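You operate a simulated robot arm through the tools that you are given. There is no shell and no other tool.

Carry out the task below with a simulated robot arm. There is one attempt and no reset: what you move stays moved.

JOB
Print the two cookies on the board with the leaf mould, then lay them on the baking tray.
Fine: mould back. Set down upright: what you pick out.
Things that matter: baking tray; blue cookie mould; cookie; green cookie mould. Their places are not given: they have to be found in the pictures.

The check looks at the end state, three seconds after you hand in, the way a careful person would. Anything else that was tipped, shoved, dropped, spilled or broken makes it a failure.

ROBOT AND FRAMES
A 6-joint arm with a fingered hand, fixed in place. Base frame: the origin is on the floor under the middle of its stand, x ahead of it, y to its left, z up; the work surface is at about z = 880. Lengths are in mm, angles in degrees, forces in N, time in s.
With the tool pointing down near the work surface it reaches from about 280 to 800 mm from the base axis. Its first joint turns from -166.0 to 166.0 degrees. Payload 4 kg.
The tool frame sits at the grasp point between the pads (the TCP): z along the fingers, y along the line on which they close. The tips reach 26 mm beyond it. The gripper opens to 132 mm; its body begins 73 mm behind the TCP. The gripper is a hand of 5 fingers: y runs from the thumb to the fingers, the wrist lies at [0, 0, -239] in the tool frame.
Orientation is that of the tool frame in the base frame, as [roll, pitch, yaw] about the fixed x, y, z axes, in that order (R = Rz(yaw) Ry(pitch) Rx(roll)). With the fingers straight down and closing along the base's y, the tool's x points along the base's -x, its y along +y and its z along -z.

CONTROLS
- The arm moves only by the tool drive_tool. Its argument "increments" is a list of rows, each an object of numbers (a shift or turn left out is 0): "x", "y", "z": the shift along the tool's x, y, z in cm; "ax", "ay", "az": the turn, a rotation vector about the tool's x, y, z in degrees. In form: [{"x": .., "y": .., "z": .., "ax": .., "ay": .., "az": ..}, ...]. A call has 1 to 20 rows; each row shifts and turns the commanded pose from where the row before left it, along the tool's axes as they then stand. Each row takes 0.2 s and may step no farther than 50 mm and 8.6 degrees from the row before; otherwise, the whole call is refused. A pose out of reach is approached as far as the arm can. The call stops where the force on the tool passes 40 N (or 10 N more than at its start, if that is more) or the arm is blocked; 0.2 s more then pass. In this call time passes only in rows, and 0.2 s behind the last. The reply holds the time, the measured pose of the TCP, the force on the tool along the base axes, the opening and the grip force, in the units named above and with some noise, with the torque about the TCP (base axes, N m) and any sound that the robot's microphone picked up.
- Cameras (640 x 400 px; columns grow to the right, rows downward): "scene" is fixed at [51.5, -500.7, 1449.6]; the picture's right is [0.84, -0.54, 0.00], its down [-0.21, -0.34, -0.92] and it looks along [0.49, 0.77, -0.40] (base axes); focal length 369 px, centre (320, 200). "wrist" rides on the gripper at [84, 2, -97] in the tool frame; the picture's right is [-0.02, 1.00, 0.00], its down [-0.75, -0.02, -0.66] and it looks along [-0.66, -0.01, 0.75] (tool axes); focal length 270 px, centre (320, 200).
- grab_frame(camera): a new picture of that camera. No time passes.
- curl_fingers(finger1, finger2, finger3, finger4, thumb_bend): sets how far each is bent, from 0 (flat) to 1 (curled in); at 0.3 the hand is open as for a grip, at 0.7 the pads meet at the TCP. One left out holds its place. A second passes; each finger stops where it meets its share of the squeeze, and holds until it gets a number again. It is the only way to open and close the hand. It gives what a move gives, with no picture; readings hold the bend of each and the force on the fingers (four entries, about 0 where the hand has none), thumb and palm.
- pixel_to_xyz(camera, pixels): for up to 12 pixels [column, row] of the newest picture of that camera ("zoom" is the newest enlarged one), the place [x, y, z] in the base frame of the surface seen there, good to about 3 mm. No time passes.
- enlarge(camera, box): a new picture of the part [left, top, right, bottom] of that camera's present view, enlarged. No time passes.
- job_done(): hands the job in; it is judged then, once.

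Unless the task says otherwise, let go and move clear before handing in.

The tools are called after ">>>" as name(argument=value, ...) on one line, values as JSON. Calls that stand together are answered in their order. drive_tool: Moves the arm, as the interface text tells. Its arguments: {"type":"object","properties":{"increments":{"type":"array","items":{"type":"object","properties":{"x":{"type":"number"},"y":{"type":"number"},"z":{"type":"number"},"ax":{"type":"number"},"ay":{"type":"number"},"az":{"type":"number"}}}}},"required":["increments"]} The other tools are called the same way: curl_fingers (finger1, finger2, finger3, finger4, thumb_bend) moves the fingers one by one; grab_frame (camera) takes a picture; pixel_to_xyz (camera, pixels) gives the place of the surface under pixels of a picture; enlarge (camera, box) takes an enlarged picture of a part of a camera's view; job_done () hands the job in.

At the start:

```text
time: 0.0
tool_pos: [468.3, 296.2, 1198.9]
orientation: [-180.0, 0.0, -180.0]
force: [0.4, -0.4, 0.6]
wrist_torque: [0.0, -0.01, -0.03]
width: 131.8
finger_force: 0.1
shape: jaw
bend: [0.3, 0.3, 0.3, 0.3, 0.3]
finger forces: [0.0, 0.1, 0.0, 0.1, 0.1, 0.0]
```

scene: 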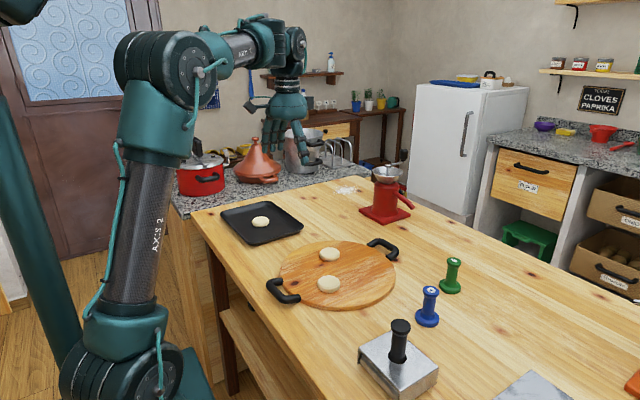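
wrist: 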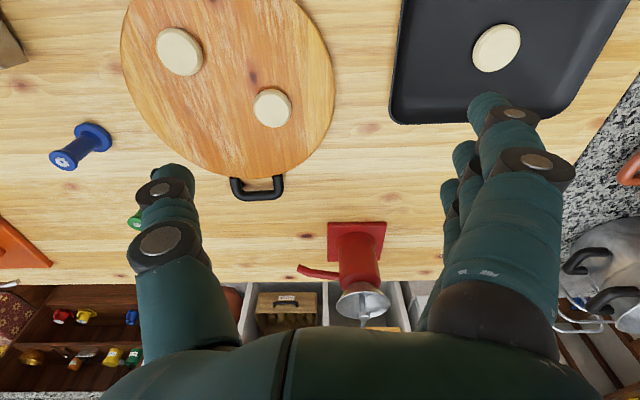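

The pictures show a board with two cookies (scene pixels 329,254 and 328,283), a tray with one cookie already on it (261,221), a blue mould (428,307) and a green mould (451,276). I'll zoom in to see which one carries the leaf motif.

>>> enlarge(camera="scene", box=[390, 240, 490, 340])

>>> enlarge(camera="wrist", box=[20, 100, 180, 240])

>>> enlarge(camera="scene", box=[200, 180, 420, 320])

```text
4.00 times, centred on (440, 290) of scene
```

zoom: 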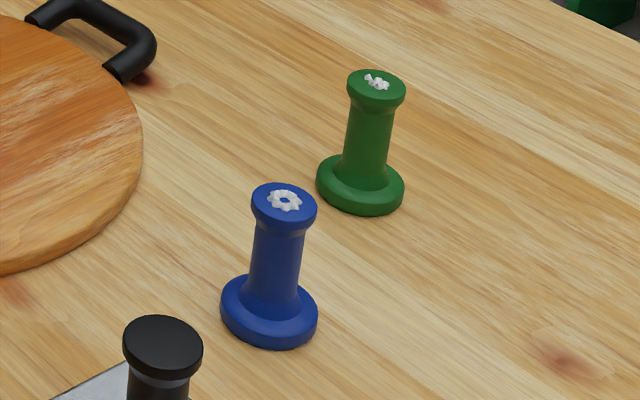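

```text
2.86 times, centred on (100, 170) of wrist
```

zoom: 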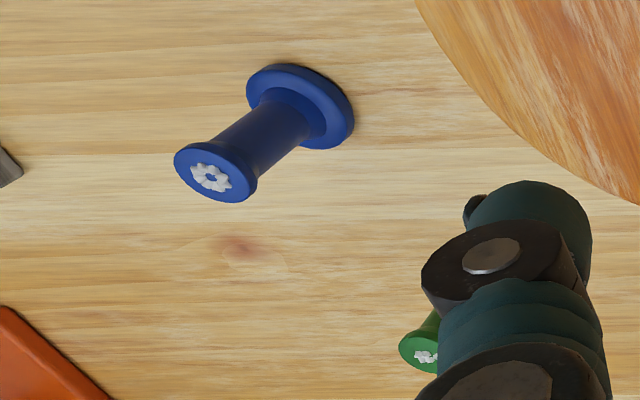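

```text
2.86 times, centred on (310, 250) of scene
```

zoom: 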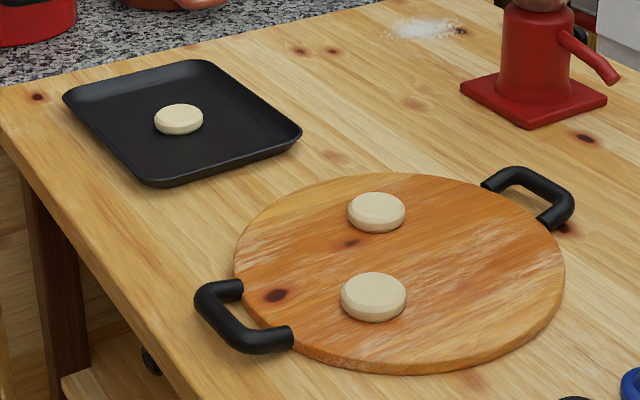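

Blue's cap shows a ring or flower motif, and green's looks like a leaf sprig, though it is small. I'll measure positions now and get a closer look at the green cap later with the wrist camera.

>>> enlarge(camera="scene", box=[435, 250, 467, 270])

>>> enlarge(camera="scene", box=[415, 280, 447, 300])

>>> pixel_to_xyz(camera="scene", pixels=[[329, 250], [328, 280], [261, 219], [454, 261], [450, 284], [430, 290], [427, 318], [400, 325], [340, 300], [280, 230], [240, 225], [430, 260]])

>>> pixel_to_xyz(camera="wrist", pixels=[[180, 51], [272, 108], [497, 47], [67, 160], [97, 137], [398, 116], [560, 118], [258, 187], [230, 100], [450, 60], [260, 130]])

```text
16.00 times, centred on (451, 260) of scene
```

zoom: 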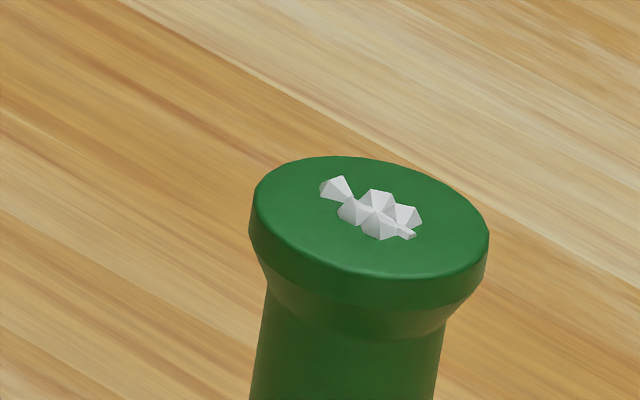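

```text
16.00 times, centred on (431, 290) of scene
```

zoom: 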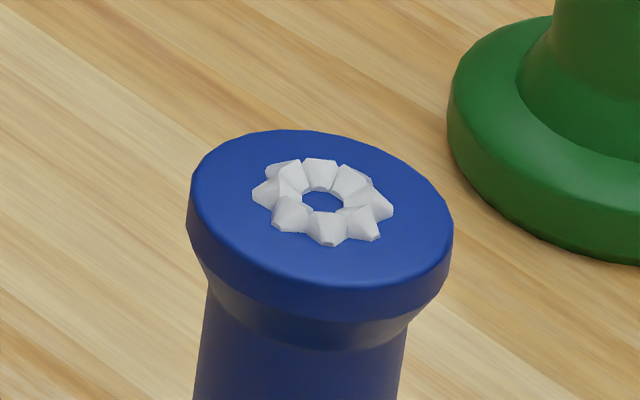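

```text
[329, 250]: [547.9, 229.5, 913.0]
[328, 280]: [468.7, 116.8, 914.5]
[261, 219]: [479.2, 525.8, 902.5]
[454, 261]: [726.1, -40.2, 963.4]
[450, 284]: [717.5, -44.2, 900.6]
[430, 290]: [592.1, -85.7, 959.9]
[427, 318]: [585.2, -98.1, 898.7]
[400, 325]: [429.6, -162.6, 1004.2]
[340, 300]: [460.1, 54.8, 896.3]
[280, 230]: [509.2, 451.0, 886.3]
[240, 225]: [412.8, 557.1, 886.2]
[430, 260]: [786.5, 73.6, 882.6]
```

```text
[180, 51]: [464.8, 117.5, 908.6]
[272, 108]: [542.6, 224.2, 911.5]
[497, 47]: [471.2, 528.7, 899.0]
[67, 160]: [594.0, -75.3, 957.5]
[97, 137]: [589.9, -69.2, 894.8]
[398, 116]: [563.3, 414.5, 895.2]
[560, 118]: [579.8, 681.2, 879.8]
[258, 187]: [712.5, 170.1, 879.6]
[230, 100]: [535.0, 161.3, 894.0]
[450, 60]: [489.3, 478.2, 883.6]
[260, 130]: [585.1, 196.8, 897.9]
```

Green's cap shows a lobed leaf with a stem, and blue's shows a ring flower, so green looks like the leaf mould. Next I'll measure the surrounding obstacles: handles, tray rim, mill, black tamper and metal plate.

>>> grab_frame(camera="scene")

>>> pixel_to_xyz(camera="scene", pixels=[[272, 283], [290, 298], [373, 243], [394, 257], [222, 209], [268, 201], [303, 228], [255, 243], [384, 205], [410, 208], [540, 375], [632, 388]])

>>> pixel_to_xyz(camera="scene", pixels=[[360, 350], [437, 370], [400, 385], [388, 178], [329, 262], [328, 292], [318, 284], [341, 284], [319, 255], [340, 254], [261, 226], [300, 165]])

>>> enlarge(camera="scene", box=[340, 300, 640, 400])

```text
taken
```

scene: 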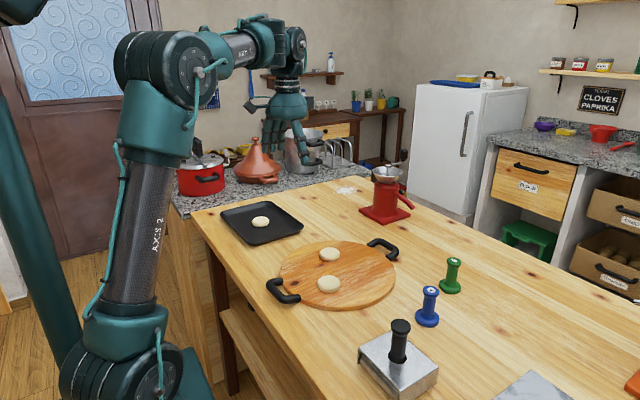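

```text
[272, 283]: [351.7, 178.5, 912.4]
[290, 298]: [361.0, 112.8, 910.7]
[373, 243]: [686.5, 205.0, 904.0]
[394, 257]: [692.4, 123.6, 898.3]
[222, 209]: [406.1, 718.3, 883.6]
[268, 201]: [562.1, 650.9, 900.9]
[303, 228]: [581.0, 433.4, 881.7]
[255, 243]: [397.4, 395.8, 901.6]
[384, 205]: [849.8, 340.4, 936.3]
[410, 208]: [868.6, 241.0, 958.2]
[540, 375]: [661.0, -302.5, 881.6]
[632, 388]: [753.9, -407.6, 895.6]
```

```text
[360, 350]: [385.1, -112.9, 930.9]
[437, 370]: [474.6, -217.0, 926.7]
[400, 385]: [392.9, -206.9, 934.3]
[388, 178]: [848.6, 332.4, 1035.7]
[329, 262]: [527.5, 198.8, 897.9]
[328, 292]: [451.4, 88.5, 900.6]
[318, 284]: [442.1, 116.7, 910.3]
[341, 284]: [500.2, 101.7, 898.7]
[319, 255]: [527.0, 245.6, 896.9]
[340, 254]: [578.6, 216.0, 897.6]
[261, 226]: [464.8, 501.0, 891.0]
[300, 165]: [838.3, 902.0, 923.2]
```

```text
2.13 times, centred on (490, 350) of scene
```

zoom: 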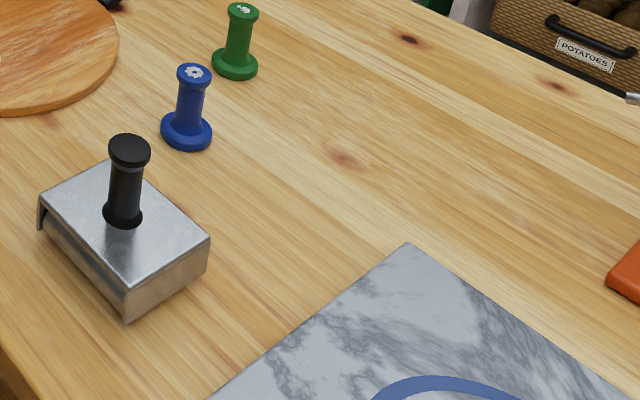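

No obstacles lie in the way up high. I'll move the hand to about (600, -42, 1100) for a closer look at the green mould.

>>> drive_tool(increments=[{"x": -1.32, "y": -3.38, "z": 0.99}, {"x": -1.32, "y": -3.38, "z": 0.99}, {"x": -1.32, "y": -3.38, "z": 0.99}, {"x": -1.32, "y": -3.38, "z": 0.99}, {"x": -1.32, "y": -3.38, "z": 0.99}, {"x": -1.32, "y": -3.38, "z": 0.99}, {"x": -1.32, "y": -3.38, "z": 0.99}, {"x": -1.32, "y": -3.38, "z": 0.99}, {"x": -1.32, "y": -3.38, "z": 0.99}, {"x": -1.32, "y": -3.38, "z": 0.99}])

>>> grab_frame(camera="wrist")

>>> grab_frame(camera="scene")

```text
time: 2.2
tool_pos: [599.6, -42.1, 1100.9]
orientation: [-179.9, 0.0, -179.9]
force: [0.6, 0.7, 0.5]
wrist_torque: [0.01, -0.02, -0.05]
width: 131.8
finger_force: 0.0
shape: jaw
bend: [0.3, 0.3, 0.3, 0.3, 0.3]
finger forces: [0.0, 0.0, 0.1, 0.0, 0.0, 0.0]
```

```text
taken
```

wrist: 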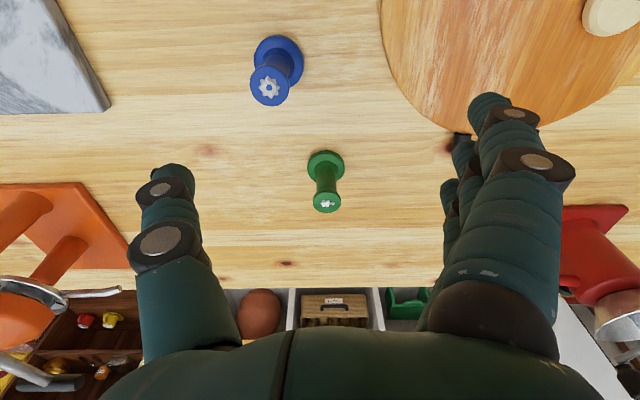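

```text
taken
```

scene: 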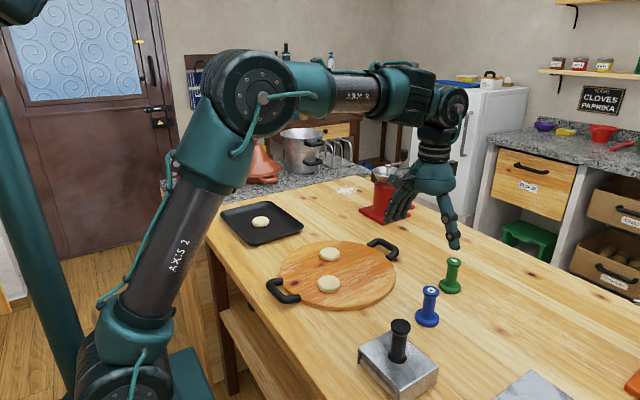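

The green mould is clear at wrist pixel (326,180). I'll zoom on its cap and measure its parts.

>>> enlarge(camera="wrist", box=[286, 140, 366, 220])

>>> pixel_to_xyz(camera="wrist", pixels=[[326, 202], [322, 165], [312, 165], [343, 165], [326, 153], [269, 87], [326, 185], [310, 200], [326, 210]])

>>> enlarge(camera="wrist", box=[312, 192, 342, 212])

```text
5.00 times, centred on (326, 180) of wrist
```

zoom: 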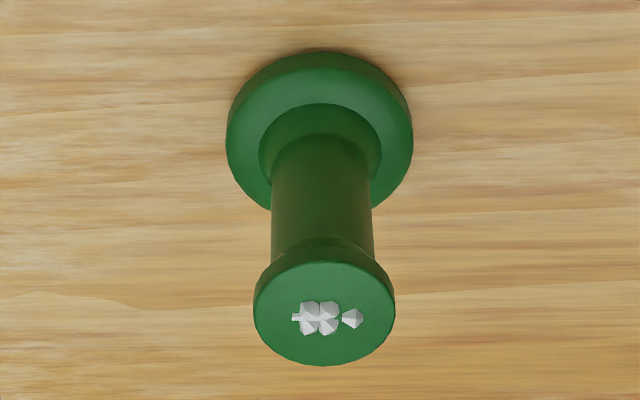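

```text
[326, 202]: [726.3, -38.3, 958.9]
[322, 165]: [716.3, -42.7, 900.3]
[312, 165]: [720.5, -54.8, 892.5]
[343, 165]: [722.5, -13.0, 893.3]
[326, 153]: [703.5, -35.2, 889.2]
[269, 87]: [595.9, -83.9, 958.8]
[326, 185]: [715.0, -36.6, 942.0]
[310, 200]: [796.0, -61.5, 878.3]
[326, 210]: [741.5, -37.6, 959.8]
```

```text
16.00 times, centred on (327, 202) of wrist
```

zoom: 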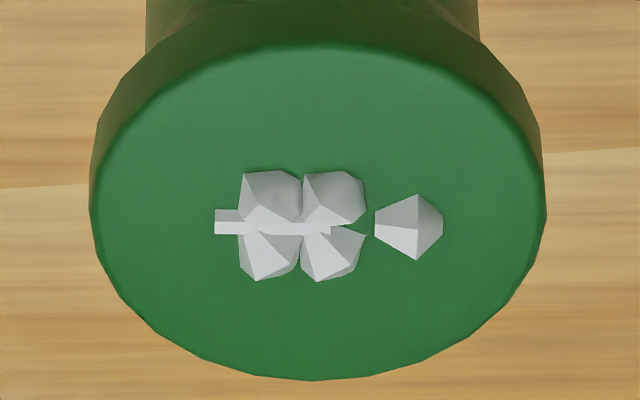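

The cap relief is a stem with leaflets, so green is the leaf mould, with its axis at about (726, -37) and its top at about z=960. I'll move directly above it and check alignment.

>>> drive_tool(increments=[{"x": -3.16, "y": 0.125, "z": 0.0}, {"x": -3.16, "y": 0.125, "z": 0.0}, {"x": -3.16, "y": 0.125, "z": 1.5}, {"x": -3.16, "y": 0.125, "z": 1.5}, {"z": 2.0}, {"z": 1.0}])

>>> grab_frame(camera="wrist")

>>> grab_frame(camera="scene")

```text
time: 3.6
tool_pos: [726.1, -36.2, 1041.7]
orientation: [-179.9, 0.0, 180.0]
force: [-0.6, -0.9, 0.1]
wrist_torque: [-0.01, 0.0, -0.01]
width: 131.8
finger_force: 0.0
shape: jaw
bend: [0.3, 0.3, 0.3, 0.3, 0.3]
finger forces: [0.0, 0.0, 0.0, 0.0, 0.0, 0.0]
```

```text
taken
```

wrist: 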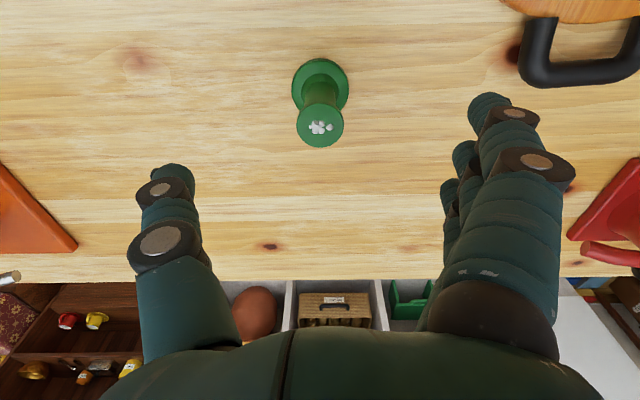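

```text
taken
```

scene: 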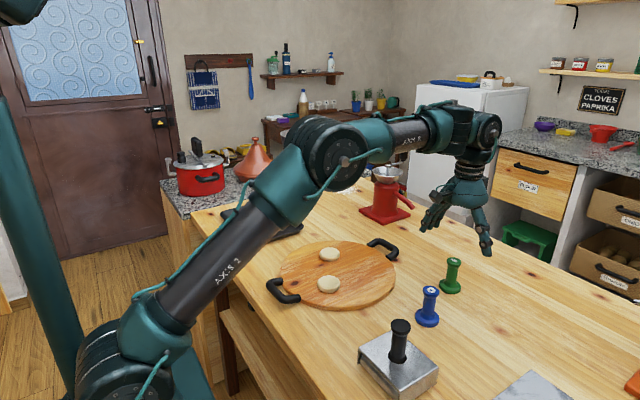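

Cap centre at wrist pixel (320,127), close to the tool axis. I'll measure again for fine alignment.

>>> pixel_to_xyz(camera="wrist", pixels=[[320, 127], [298, 127], [342, 127], [320, 108], [320, 145], [320, 62], [294, 88], [347, 88], [320, 100], [308, 70], [332, 70]])

>>> enlarge(camera="wrist", box=[240, 50, 400, 150])

```text
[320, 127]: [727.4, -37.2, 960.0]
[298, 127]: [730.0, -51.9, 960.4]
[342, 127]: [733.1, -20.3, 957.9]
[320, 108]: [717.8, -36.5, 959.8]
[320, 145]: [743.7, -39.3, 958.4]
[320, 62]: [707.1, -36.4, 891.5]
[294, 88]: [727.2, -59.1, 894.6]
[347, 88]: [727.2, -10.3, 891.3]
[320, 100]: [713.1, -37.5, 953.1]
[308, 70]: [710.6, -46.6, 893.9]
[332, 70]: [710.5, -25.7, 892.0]
```

```text
4.00 times, centred on (320, 100) of wrist
```

zoom: 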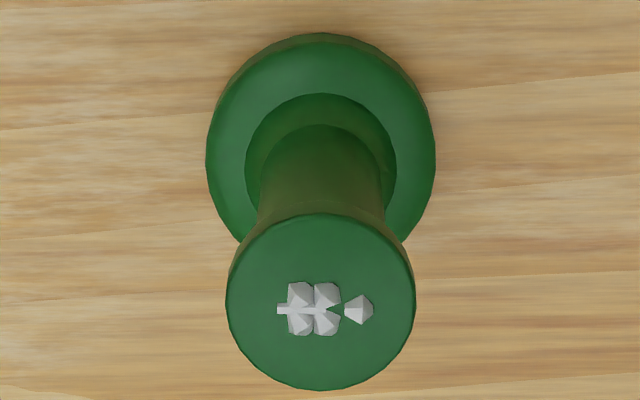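

The mould axis is at about (728, -36.5), 2 mm from the tool axis. I'll descend with the open hand so the TCP is around the handle at z≈930.

>>> drive_tool(increments=[{"x": -0.2, "y": 0.0, "z": 2.0}, {"z": 2.0}, {"z": 2.0}, {"z": 2.0}, {"z": 1.5}, {"z": 1.0}, {"z": 0.6}])

>>> grab_frame(camera="wrist")

>>> enlarge(camera="scene", box=[390, 190, 550, 310])

```text
time: 5.2
tool_pos: [728.0, -37.0, 928.8]
orientation: [-180.0, 0.0, -180.0]
force: [-0.2, 0.5, -0.6]
wrist_torque: [0.02, 0.0, 0.0]
width: 131.9
finger_force: 0.1
shape: jaw
bend: [0.3, 0.3, 0.3, 0.3, 0.3]
finger forces: [0.1, 0.1, 0.1, 0.1, 0.1, 0.1]
```

```text
taken
```

wrist: 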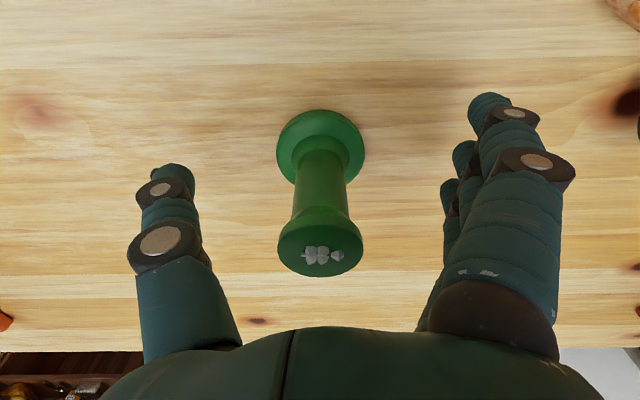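

```text
3.33 times, centred on (470, 250) of scene
```

zoom: 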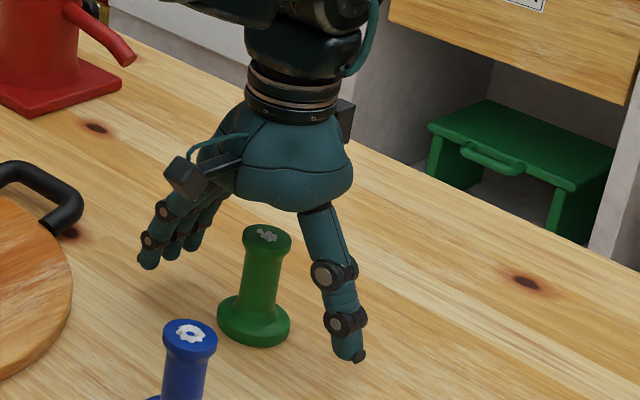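

The green mould stands centred between thumb and fingers. I'll close partway and check that nothing hits the foot.

>>> curl_fingers(finger1=0.5, finger2=0.5, finger3=0.5, finger4=0.5, thumb_bend=0.5)

>>> grab_frame(camera="wrist")

>>> enlarge(camera="scene", box=[390, 190, 550, 310])

```text
time: 6.2
tool_pos: [727.0, -36.6, 928.8]
orientation: [-179.9, 0.0, 180.0]
force: [-0.4, -0.3, -0.3]
wrist_torque: [-0.02, -0.01, 0.0]
width: 75.9
finger_force: 0.0
shape: fingers
bend: [0.5, 0.5, 0.5, 0.5, 0.5]
finger forces: [0.1, 0.0, 0.0, 0.0, 0.0, 0.1]
```

```text
taken
```

wrist: 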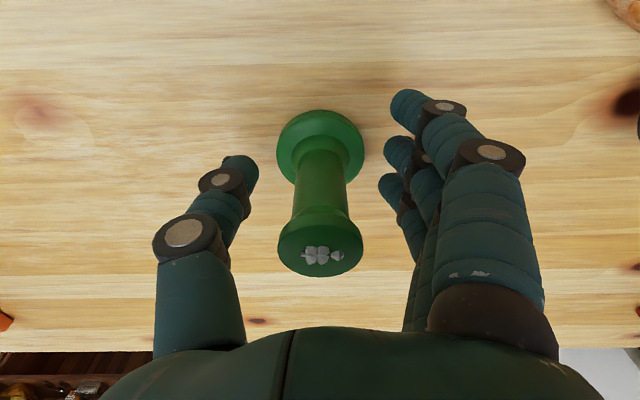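

```text
3.33 times, centred on (470, 250) of scene
```

zoom: 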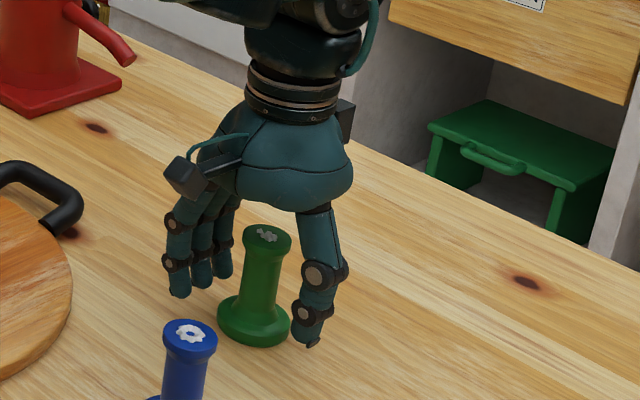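

No contact yet at a width of 76 mm, and the mould hasn't moved. I'll close the two middle fingers and thumb onto the handle and keep the outer fingers a bit more open.

>>> curl_fingers(finger1=0.6, finger2=0.62, finger3=0.62, finger4=0.6, thumb_bend=0.62)

>>> grab_frame(camera="wrist")

>>> enlarge(camera="scene", box=[390, 190, 550, 310])

```text
time: 7.2
tool_pos: [727.8, -37.0, 929.2]
orientation: [-179.9, -0.1, -180.0]
force: [0.1, 0.5, 0.2]
wrist_torque: [0.01, -0.01, 0.0]
width: 43.5
finger_force: 0.1
shape: fingers
bend: [0.6, 0.62, 0.62, 0.6, 0.62]
finger forces: [0.0, 0.0, 0.1, 0.1, 0.0, 0.0]
```

```text
taken
```

wrist: 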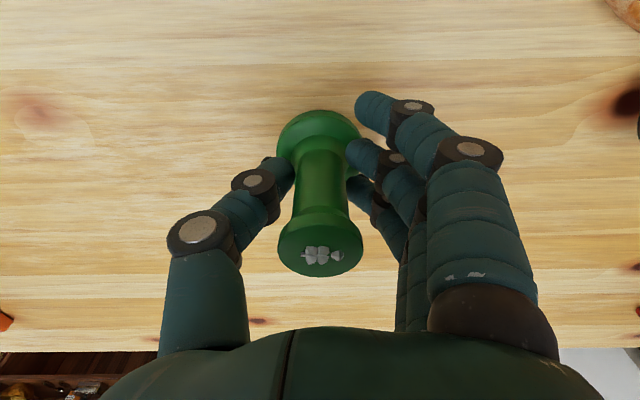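

```text
3.33 times, centred on (470, 250) of scene
```

zoom: 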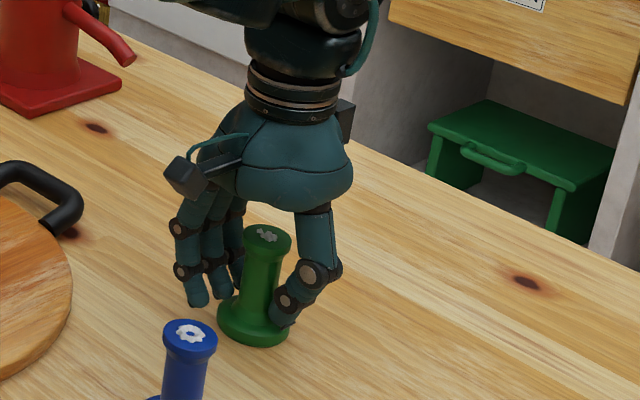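

Still no contact at a width of 43.5 mm; the handle is about 24 mm across. I'll close thumb and middle fingers to grip.

>>> curl_fingers(finger1=0.64, finger2=0.8, finger3=0.8, finger4=0.64, thumb_bend=0.8)

>>> grab_frame(camera="wrist")

>>> enlarge(camera="scene", box=[390, 190, 550, 310])

```text
time: 8.2
tool_pos: [728.1, -36.8, 929.3]
orientation: [-180.0, 0.1, 180.0]
force: [0.4, -0.9, 4.3]
wrist_torque: [0.11, 0.02, 0.0]
width: 32.9
finger_force: 19.0
shape: fingers
bend: [0.64, 0.67, 0.65, 0.64, 0.69]
finger forces: [0.0, 9.3, 8.6, 0.0, 18.7, 0.0]
```

```text
taken
```

wrist: 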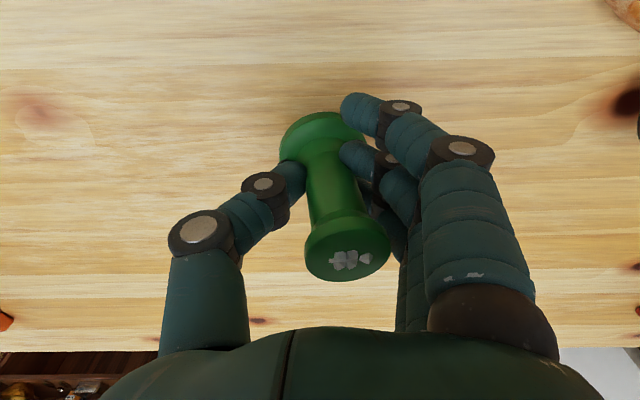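

```text
3.33 times, centred on (470, 250) of scene
```

zoom: 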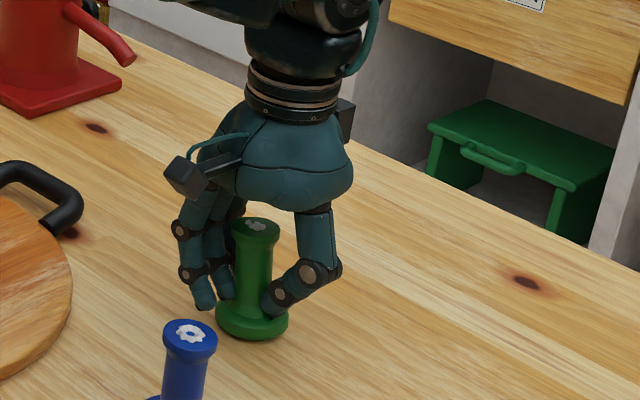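

The grip is 19 N, but the cap has shifted right to about (347,260), so the mould is tilted roughly 6° toward the fingers. I'll look closer before deciding whether to re-grip.

>>> enlarge(camera="wrist", box=[220, 80, 440, 300])

>>> enlarge(camera="scene", box=[425, 235, 485, 280])

```text
1.82 times, centred on (330, 190) of wrist
```

zoom: 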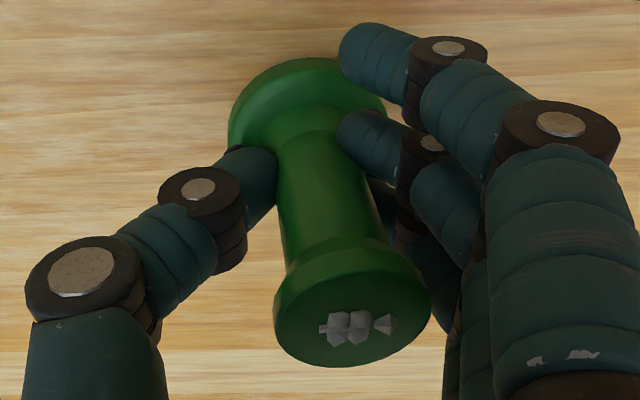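

```text
8.89 times, centred on (455, 258) of scene
```

zoom: 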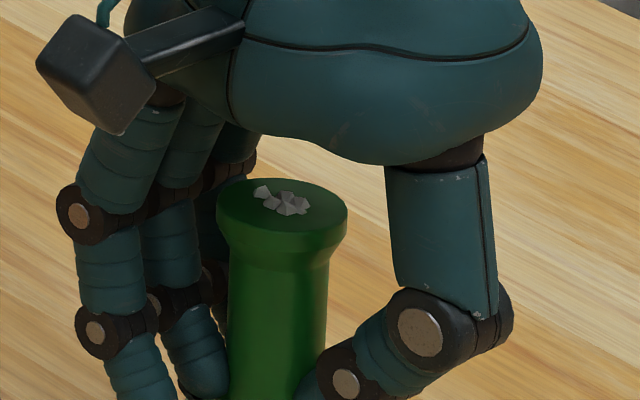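

The fingertips are touching low near the foot flare, which tips the mould. I'll open so it settles upright, then re-grip about 10 mm higher.

>>> curl_fingers(finger1=0.5, finger2=0.5, finger3=0.5, finger4=0.5, thumb_bend=0.5)

>>> grab_frame(camera="wrist")

>>> pixel_to_xyz(camera="wrist", pixels=[[320, 255], [290, 250], [350, 250], [320, 180], [290, 140], [350, 140], [320, 120]])

```text
time: 9.2
tool_pos: [727.7, -37.1, 928.3]
orientation: [-180.0, 0.0, -180.0]
force: [-0.1, 0.2, 0.8]
wrist_torque: [0.02, 0.02, -0.04]
width: 74.2
finger_force: 0.0
shape: fingers
bend: [0.5, 0.5, 0.5, 0.5, 0.5]
finger forces: [0.0, 0.1, 0.0, 0.1, 0.0, 0.0]
```

```text
taken
```

wrist: 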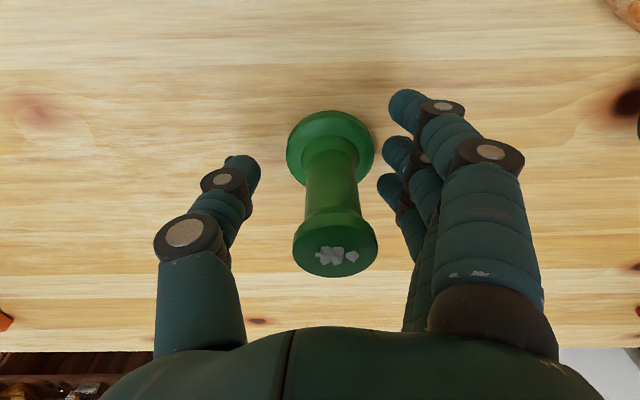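

```text
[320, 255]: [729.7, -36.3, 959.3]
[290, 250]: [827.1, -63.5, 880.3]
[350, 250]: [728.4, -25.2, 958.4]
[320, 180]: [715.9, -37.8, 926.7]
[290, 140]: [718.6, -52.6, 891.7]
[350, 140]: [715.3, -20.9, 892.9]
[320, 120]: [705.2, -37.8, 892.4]
```

The mould settled upright, now about 6 mm in +y from the tool axis (cap centre column 335). I'll shift +6 mm in y, raise 10 mm, and approach with a small closing.

>>> drive_tool(increments=[{"z": -0.5}, {"y": 0.3, "z": -0.5}, {"y": 0.3}, {}])

>>> curl_fingers(finger1=0.62, finger2=0.65, finger3=0.65, finger4=0.62, thumb_bend=0.65)

>>> grab_frame(camera="wrist")

>>> enlarge(camera="scene", box=[410, 220, 500, 300])

```text
time: 10.2
tool_pos: [726.9, -30.9, 939.1]
orientation: [-180.0, 0.0, 180.0]
force: [0.1, 0.0, -0.1]
wrist_torque: [0.03, 0.02, 0.01]
width: 74.1
finger_force: 0.0
shape: fingers
bend: [0.5, 0.5, 0.5, 0.5, 0.5]
finger forces: [0.0, 0.0, 0.0, 0.0, 0.0, 0.1]
```

```text
time: 11.2
tool_pos: [728.1, -30.7, 939.6]
orientation: [-180.0, 0.0, -180.0]
force: [1.1, 0.2, -0.1]
wrist_torque: [-0.02, 0.03, 0.03]
width: 39.1
finger_force: 1.3
shape: fingers
bend: [0.62, 0.64, 0.64, 0.62, 0.64]
finger forces: [0.1, 0.3, 1.3, 0.1, 1.5, 0.0]
```

```text
taken
```

wrist: 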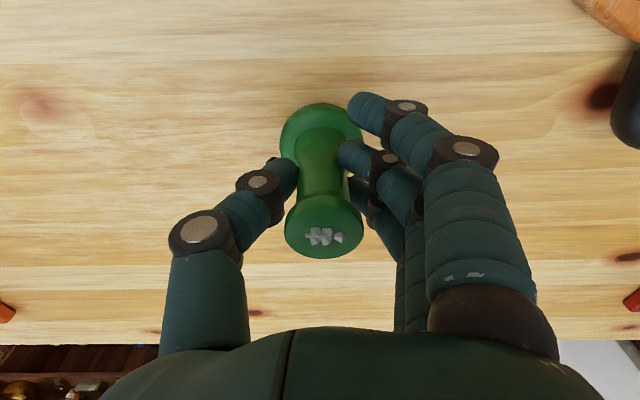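

```text
5.00 times, centred on (455, 260) of scene
```

zoom: 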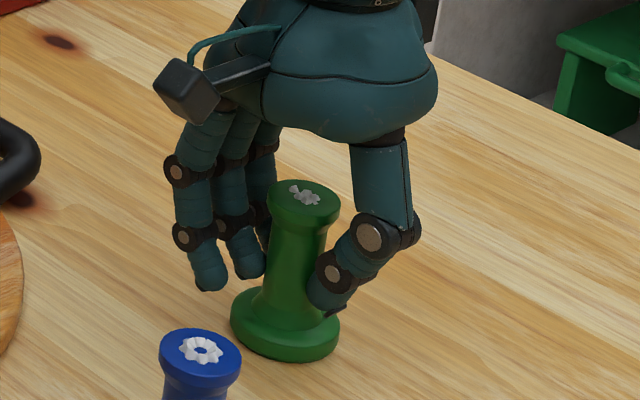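

Light, balanced contact (about 1.4 N) and the mould is still upright (cap centre column 325, foot 322). Now squeezing.

>>> curl_fingers(finger2=0.8, finger3=0.8, thumb_bend=0.8)

>>> grab_frame(camera="wrist")

>>> enlarge(camera="scene", box=[410, 220, 500, 300])

```text
time: 12.2
tool_pos: [728.2, -31.9, 939.9]
orientation: [180.0, 0.0, -179.9]
force: [-0.5, -0.9, 3.3]
wrist_torque: [0.1, -0.02, 0.01]
width: 35.4
finger_force: 17.5
shape: fingers
bend: [0.62, 0.67, 0.65, 0.62, 0.69]
finger forces: [0.1, 9.0, 8.9, 0.0, 17.9, 0.0]
```

```text
taken
```

wrist: 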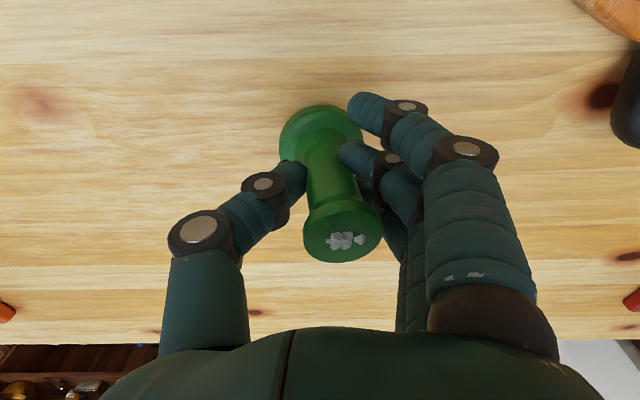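

```text
5.00 times, centred on (455, 260) of scene
```

zoom: 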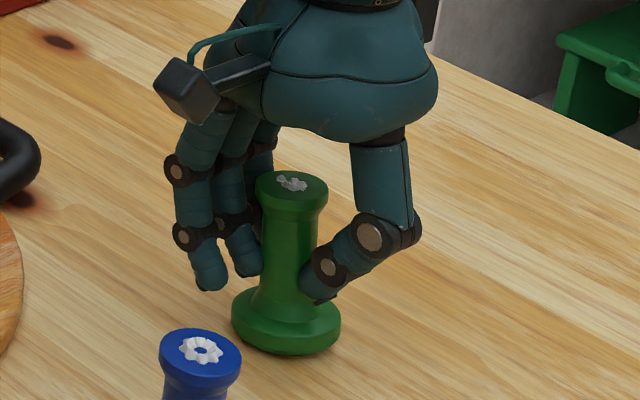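

Squeezing tips the mould about 6° because the finger pads meet lower than the thumb pad. I'll open again, tilt the hand about 6° so the contacts line up on an upright mould, then re-grip.

>>> curl_fingers(finger1=0.5, finger2=0.5, finger3=0.5, finger4=0.5, thumb_bend=0.5)

>>> drive_tool(increments=[{"ax": -3.0}, {"ax": -3.0}, {}])

>>> grab_frame(camera="wrist")

>>> enlarge(camera="scene", box=[410, 220, 500, 300])

>>> pixel_to_xyz(camera="wrist", pixels=[[320, 235], [335, 235], [350, 235], [320, 150], [340, 150], [305, 130], [350, 130]])

```text
time: 13.2
tool_pos: [728.9, -31.5, 938.9]
orientation: [180.0, 0.0, -180.0]
force: [-0.3, -1.1, -0.3]
wrist_torque: [0.0, -0.01, -0.02]
width: 74.2
finger_force: 0.1
shape: fingers
bend: [0.5, 0.5, 0.5, 0.5, 0.5]
finger forces: [0.0, 0.0, 0.0, 0.0, 0.0, 0.1]
```

```text
time: 14.0
tool_pos: [727.1, -30.4, 939.2]
orientation: [174.0, 0.0, 180.0]
force: [-0.3, 0.2, -0.1]
wrist_torque: [0.01, 0.01, 0.0]
width: 73.9
finger_force: 0.1
shape: fingers
bend: [0.5, 0.5, 0.5, 0.5, 0.5]
finger forces: [0.0, 0.0, 0.1, 0.1, 0.0, 0.0]
```

```text
taken
```

wrist: 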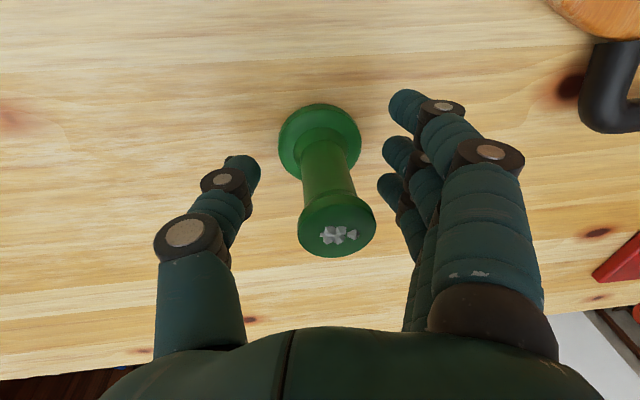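

```text
5.00 times, centred on (455, 260) of scene
```

zoom: 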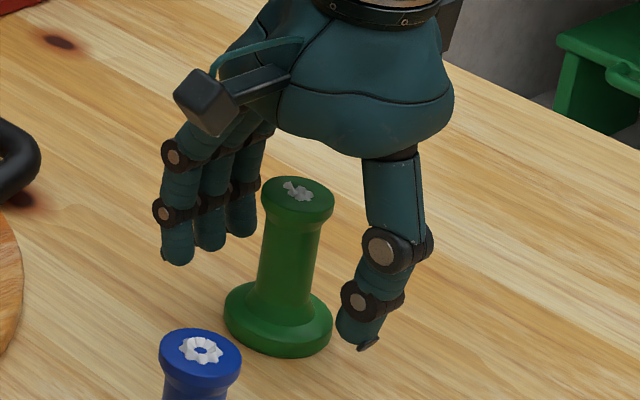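

```text
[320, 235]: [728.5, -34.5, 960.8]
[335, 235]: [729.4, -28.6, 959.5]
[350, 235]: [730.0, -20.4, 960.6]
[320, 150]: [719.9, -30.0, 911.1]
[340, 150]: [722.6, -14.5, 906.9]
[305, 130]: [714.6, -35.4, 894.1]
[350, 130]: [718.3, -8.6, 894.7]
```

The mould is upright at about (728, -27). I'll lower 6 mm and shift 2 mm in y, then close gently.

>>> drive_tool(increments=[{"x": -0.05, "y": 0.07, "z": 0.31}, {"x": -0.05, "y": 0.07, "z": 0.31}, {}])

>>> curl_fingers(finger1=0.62, finger2=0.66, finger3=0.65, finger4=0.62, thumb_bend=0.64)

>>> grab_frame(camera="wrist")

>>> enlarge(camera="scene", box=[410, 220, 500, 300])

```text
time: 14.8
tool_pos: [728.2, -28.5, 933.0]
orientation: [174.0, -0.1, -180.0]
force: [0.3, 0.0, 0.4]
wrist_torque: [0.04, 0.0, 0.03]
width: 74.2
finger_force: 0.0
shape: fingers
bend: [0.5, 0.5, 0.5, 0.5, 0.5]
finger forces: [0.0, 0.0, 0.0, 0.1, 0.0, 0.0]
```

```text
time: 15.8
tool_pos: [728.2, -28.8, 933.3]
orientation: [174.0, 0.1, 179.9]
force: [0.3, 0.4, 0.3]
wrist_torque: [0.0, 0.0, 0.03]
width: 39.7
finger_force: 1.3
shape: fingers
bend: [0.62, 0.65, 0.64, 0.62, 0.63]
finger forces: [0.0, 0.5, 0.7, 0.1, 1.2, 0.0]
```

```text
taken
```

wrist: 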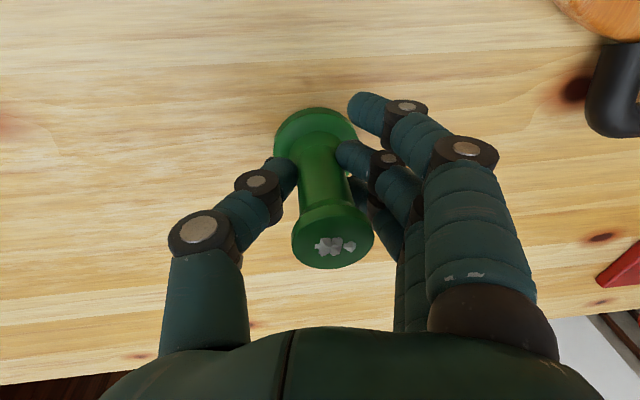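

```text
5.00 times, centred on (455, 260) of scene
```

zoom: 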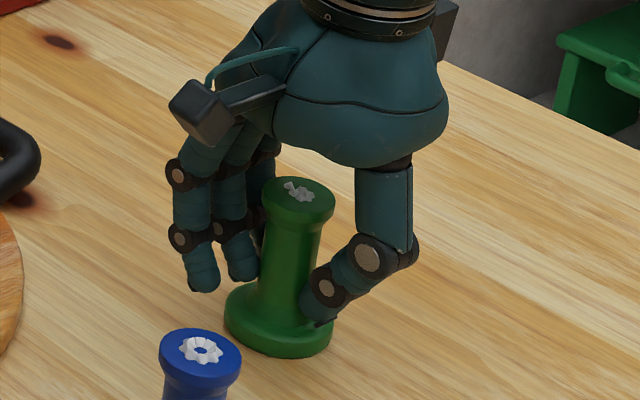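

Light contact on both sides with the mould still upright. Full squeeze now.

>>> curl_fingers(finger2=0.8, finger3=0.8, thumb_bend=0.8)

>>> grab_frame(camera="wrist")

>>> enlarge(camera="scene", box=[410, 220, 500, 300])

```text
time: 16.8
tool_pos: [727.6, -29.0, 933.2]
orientation: [174.0, 0.0, 180.0]
force: [0.2, -0.7, -1.5]
wrist_torque: [0.01, -0.04, -0.04]
width: 35.8
finger_force: 17.4
shape: fingers
bend: [0.62, 0.69, 0.67, 0.62, 0.69]
finger forces: [0.0, 8.9, 9.4, 0.0, 17.4, 0.1]
```

```text
taken
```

wrist: 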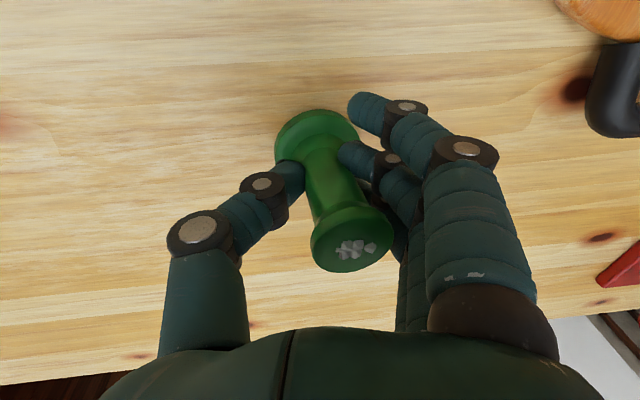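

```text
5.00 times, centred on (455, 260) of scene
```

zoom: 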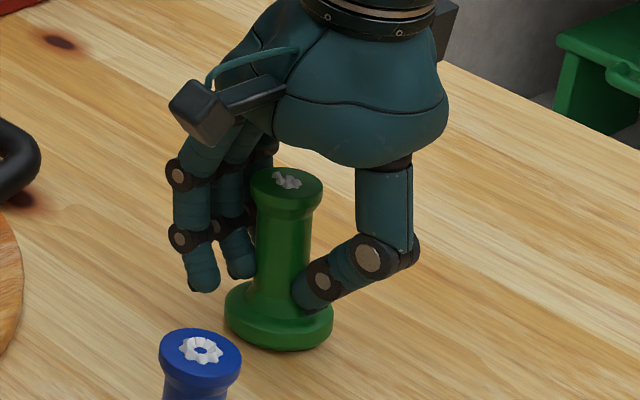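

Grip is firm (17–18 N each side), but the thumb's curl lifts its side, so the mould sits about 12° relative to the hand. That is stable, so I'll lift it and rotate the hand to bring the mould upright.

>>> drive_tool(increments=[{"y": 0.1, "z": -1.0}, {"y": 0.1, "z": -1.0}, {"y": 0.21, "z": -2.0}, {"y": 0.21, "z": -2.0}, {"ax": -3.2}, {"ax": -3.2}, {}])

>>> grab_frame(camera="wrist")

>>> enlarge(camera="scene", box=[390, 180, 510, 300])

```text
time: 18.4
tool_pos: [714.5, -45.2, 985.9]
orientation: [167.6, 0.0, 180.0]
force: [-0.3, -0.7, -1.5]
wrist_torque: [0.02, 0.01, -0.06]
width: 35.6
finger_force: 17.3
shape: fingers
bend: [0.62, 0.69, 0.67, 0.62, 0.69]
finger forces: [0.0, 8.8, 9.4, 0.0, 17.4, 0.0]
out of reach, approached as far as the arm can: row 6
```

```text
taken
```

wrist: 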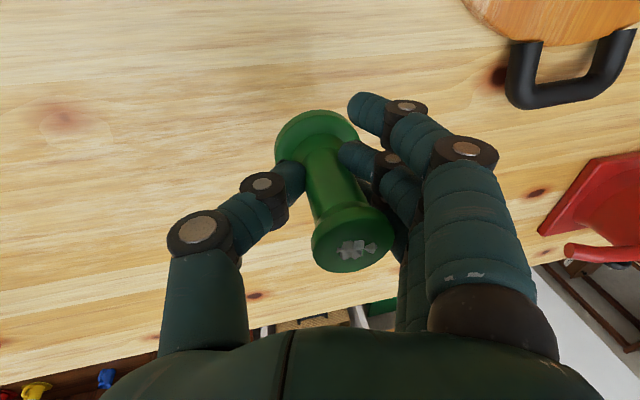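

```text
3.33 times, centred on (450, 240) of scene
```

zoom: 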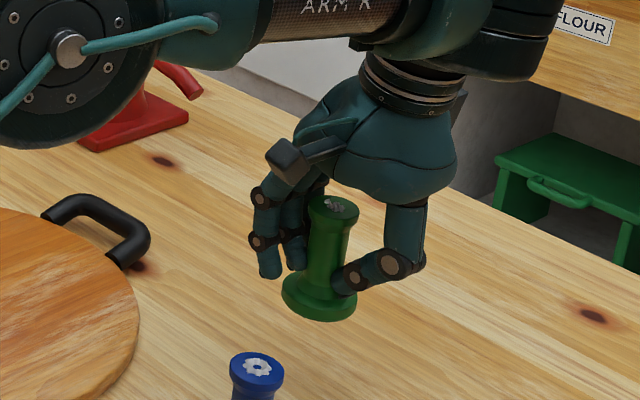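

The mould is held securely and looks upright in the scene (zoom 320,260), and the hand hit a reach limit near there. I'll move it up and back over the board, then check tilt and cookie positions.

>>> drive_tool(increments=[{"x": 2.57, "y": 2.52, "z": -0.2}, {"x": 2.57, "y": 2.52, "z": -0.2}, {"x": 2.57, "y": 2.52, "z": -0.2}, {"x": 2.57, "y": 2.52, "z": -0.2}, {"x": 2.57, "y": 2.52, "z": -0.2}, {"x": 2.57, "y": 2.52, "z": -0.2}, {}])

>>> grab_frame(camera="wrist")

>>> grab_frame(camera="scene")

```text
time: 20.0
tool_pos: [560.3, 101.0, 1029.6]
orientation: [167.7, 0.0, 180.0]
force: [-0.2, 0.1, -0.4]
wrist_torque: [0.02, -0.01, 0.01]
width: 35.8
finger_force: 17.4
shape: fingers
bend: [0.62, 0.69, 0.67, 0.62, 0.69]
finger forces: [0.0, 8.9, 9.5, 0.1, 17.4, 0.0]
```

```text
taken
```

wrist: 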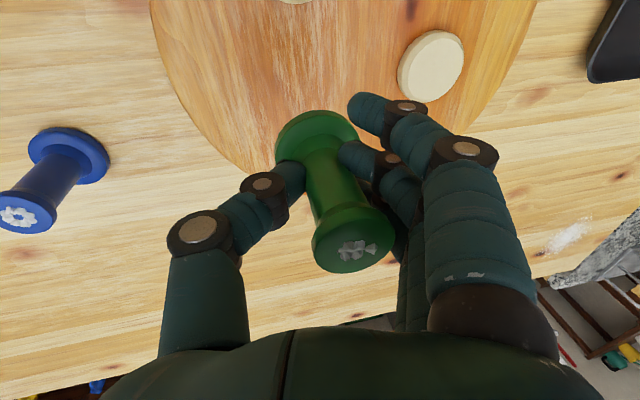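

```text
taken
```

scene: 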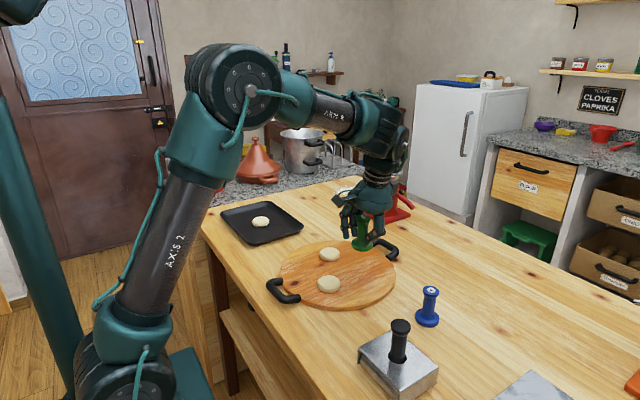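

The move landed where expected with the grip unchanged. I'll zoom in to measure the mould's axis and refine the cookie centres.

>>> enlarge(camera="wrist", box=[260, 90, 420, 290])

>>> pixel_to_xyz(camera="zoom", pixels=[[345, 280], [266, 292], [430, 302], [338, 340], [350, 262], [306, 60], [230, 100], [378, 68], [270, 70], [300, 180]])

>>> enlarge(camera="scene", box=[300, 225, 400, 305])

>>> pixel_to_xyz(camera="zoom", pixels=[[195, 148], [195, 295], [140, 280], [250, 290], [195, 258], [148, 143], [240, 145], [195, 115], [370, 195]])

```text
2.00 times, centred on (340, 190) of wrist
```

zoom: 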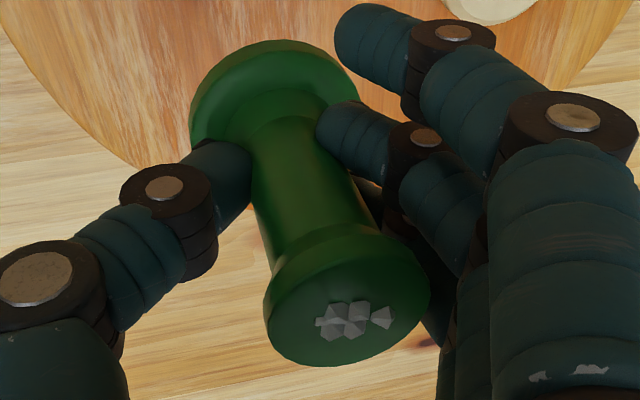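

```text
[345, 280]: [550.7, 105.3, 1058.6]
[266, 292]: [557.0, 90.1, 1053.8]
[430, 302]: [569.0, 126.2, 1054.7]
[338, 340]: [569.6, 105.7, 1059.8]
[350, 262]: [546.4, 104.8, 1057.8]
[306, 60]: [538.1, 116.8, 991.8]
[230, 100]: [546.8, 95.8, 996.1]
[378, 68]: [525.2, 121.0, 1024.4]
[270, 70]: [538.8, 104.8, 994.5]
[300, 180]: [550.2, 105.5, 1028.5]
```

```text
5.00 times, centred on (350, 265) of scene
```

zoom: 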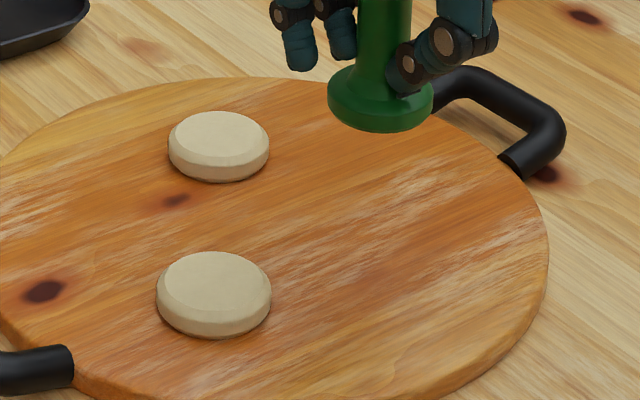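

```text
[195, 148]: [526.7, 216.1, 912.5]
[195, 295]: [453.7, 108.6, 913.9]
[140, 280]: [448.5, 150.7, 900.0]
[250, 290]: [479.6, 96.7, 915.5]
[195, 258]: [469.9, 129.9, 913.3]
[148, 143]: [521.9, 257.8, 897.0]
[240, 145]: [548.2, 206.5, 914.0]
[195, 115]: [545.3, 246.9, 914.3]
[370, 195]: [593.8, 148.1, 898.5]
```

The cap rims read the same height on both sides (z≈1054), so the mould is level in y, with its axis about 7 mm +y of the TCP. I'll check cookie B from this closer wrist view to refine its centre.

>>> enlarge(camera="wrist", box=[380, 20, 480, 110])

>>> pixel_to_xyz(camera="wrist", pixels=[[432, 62], [405, 65], [458, 65], [430, 38], [432, 88], [398, 85], [463, 55]])

```text
4.44 times, centred on (430, 65) of wrist
```

zoom: 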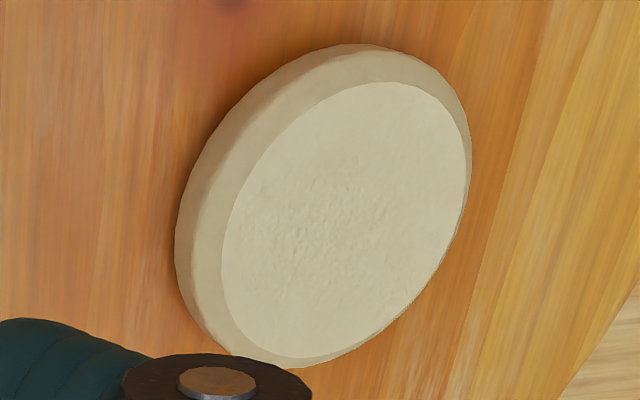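

```text
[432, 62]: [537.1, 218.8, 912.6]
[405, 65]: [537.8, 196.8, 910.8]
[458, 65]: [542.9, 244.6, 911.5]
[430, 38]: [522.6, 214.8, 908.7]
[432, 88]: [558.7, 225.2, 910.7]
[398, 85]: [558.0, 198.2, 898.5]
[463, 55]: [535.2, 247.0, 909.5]
```

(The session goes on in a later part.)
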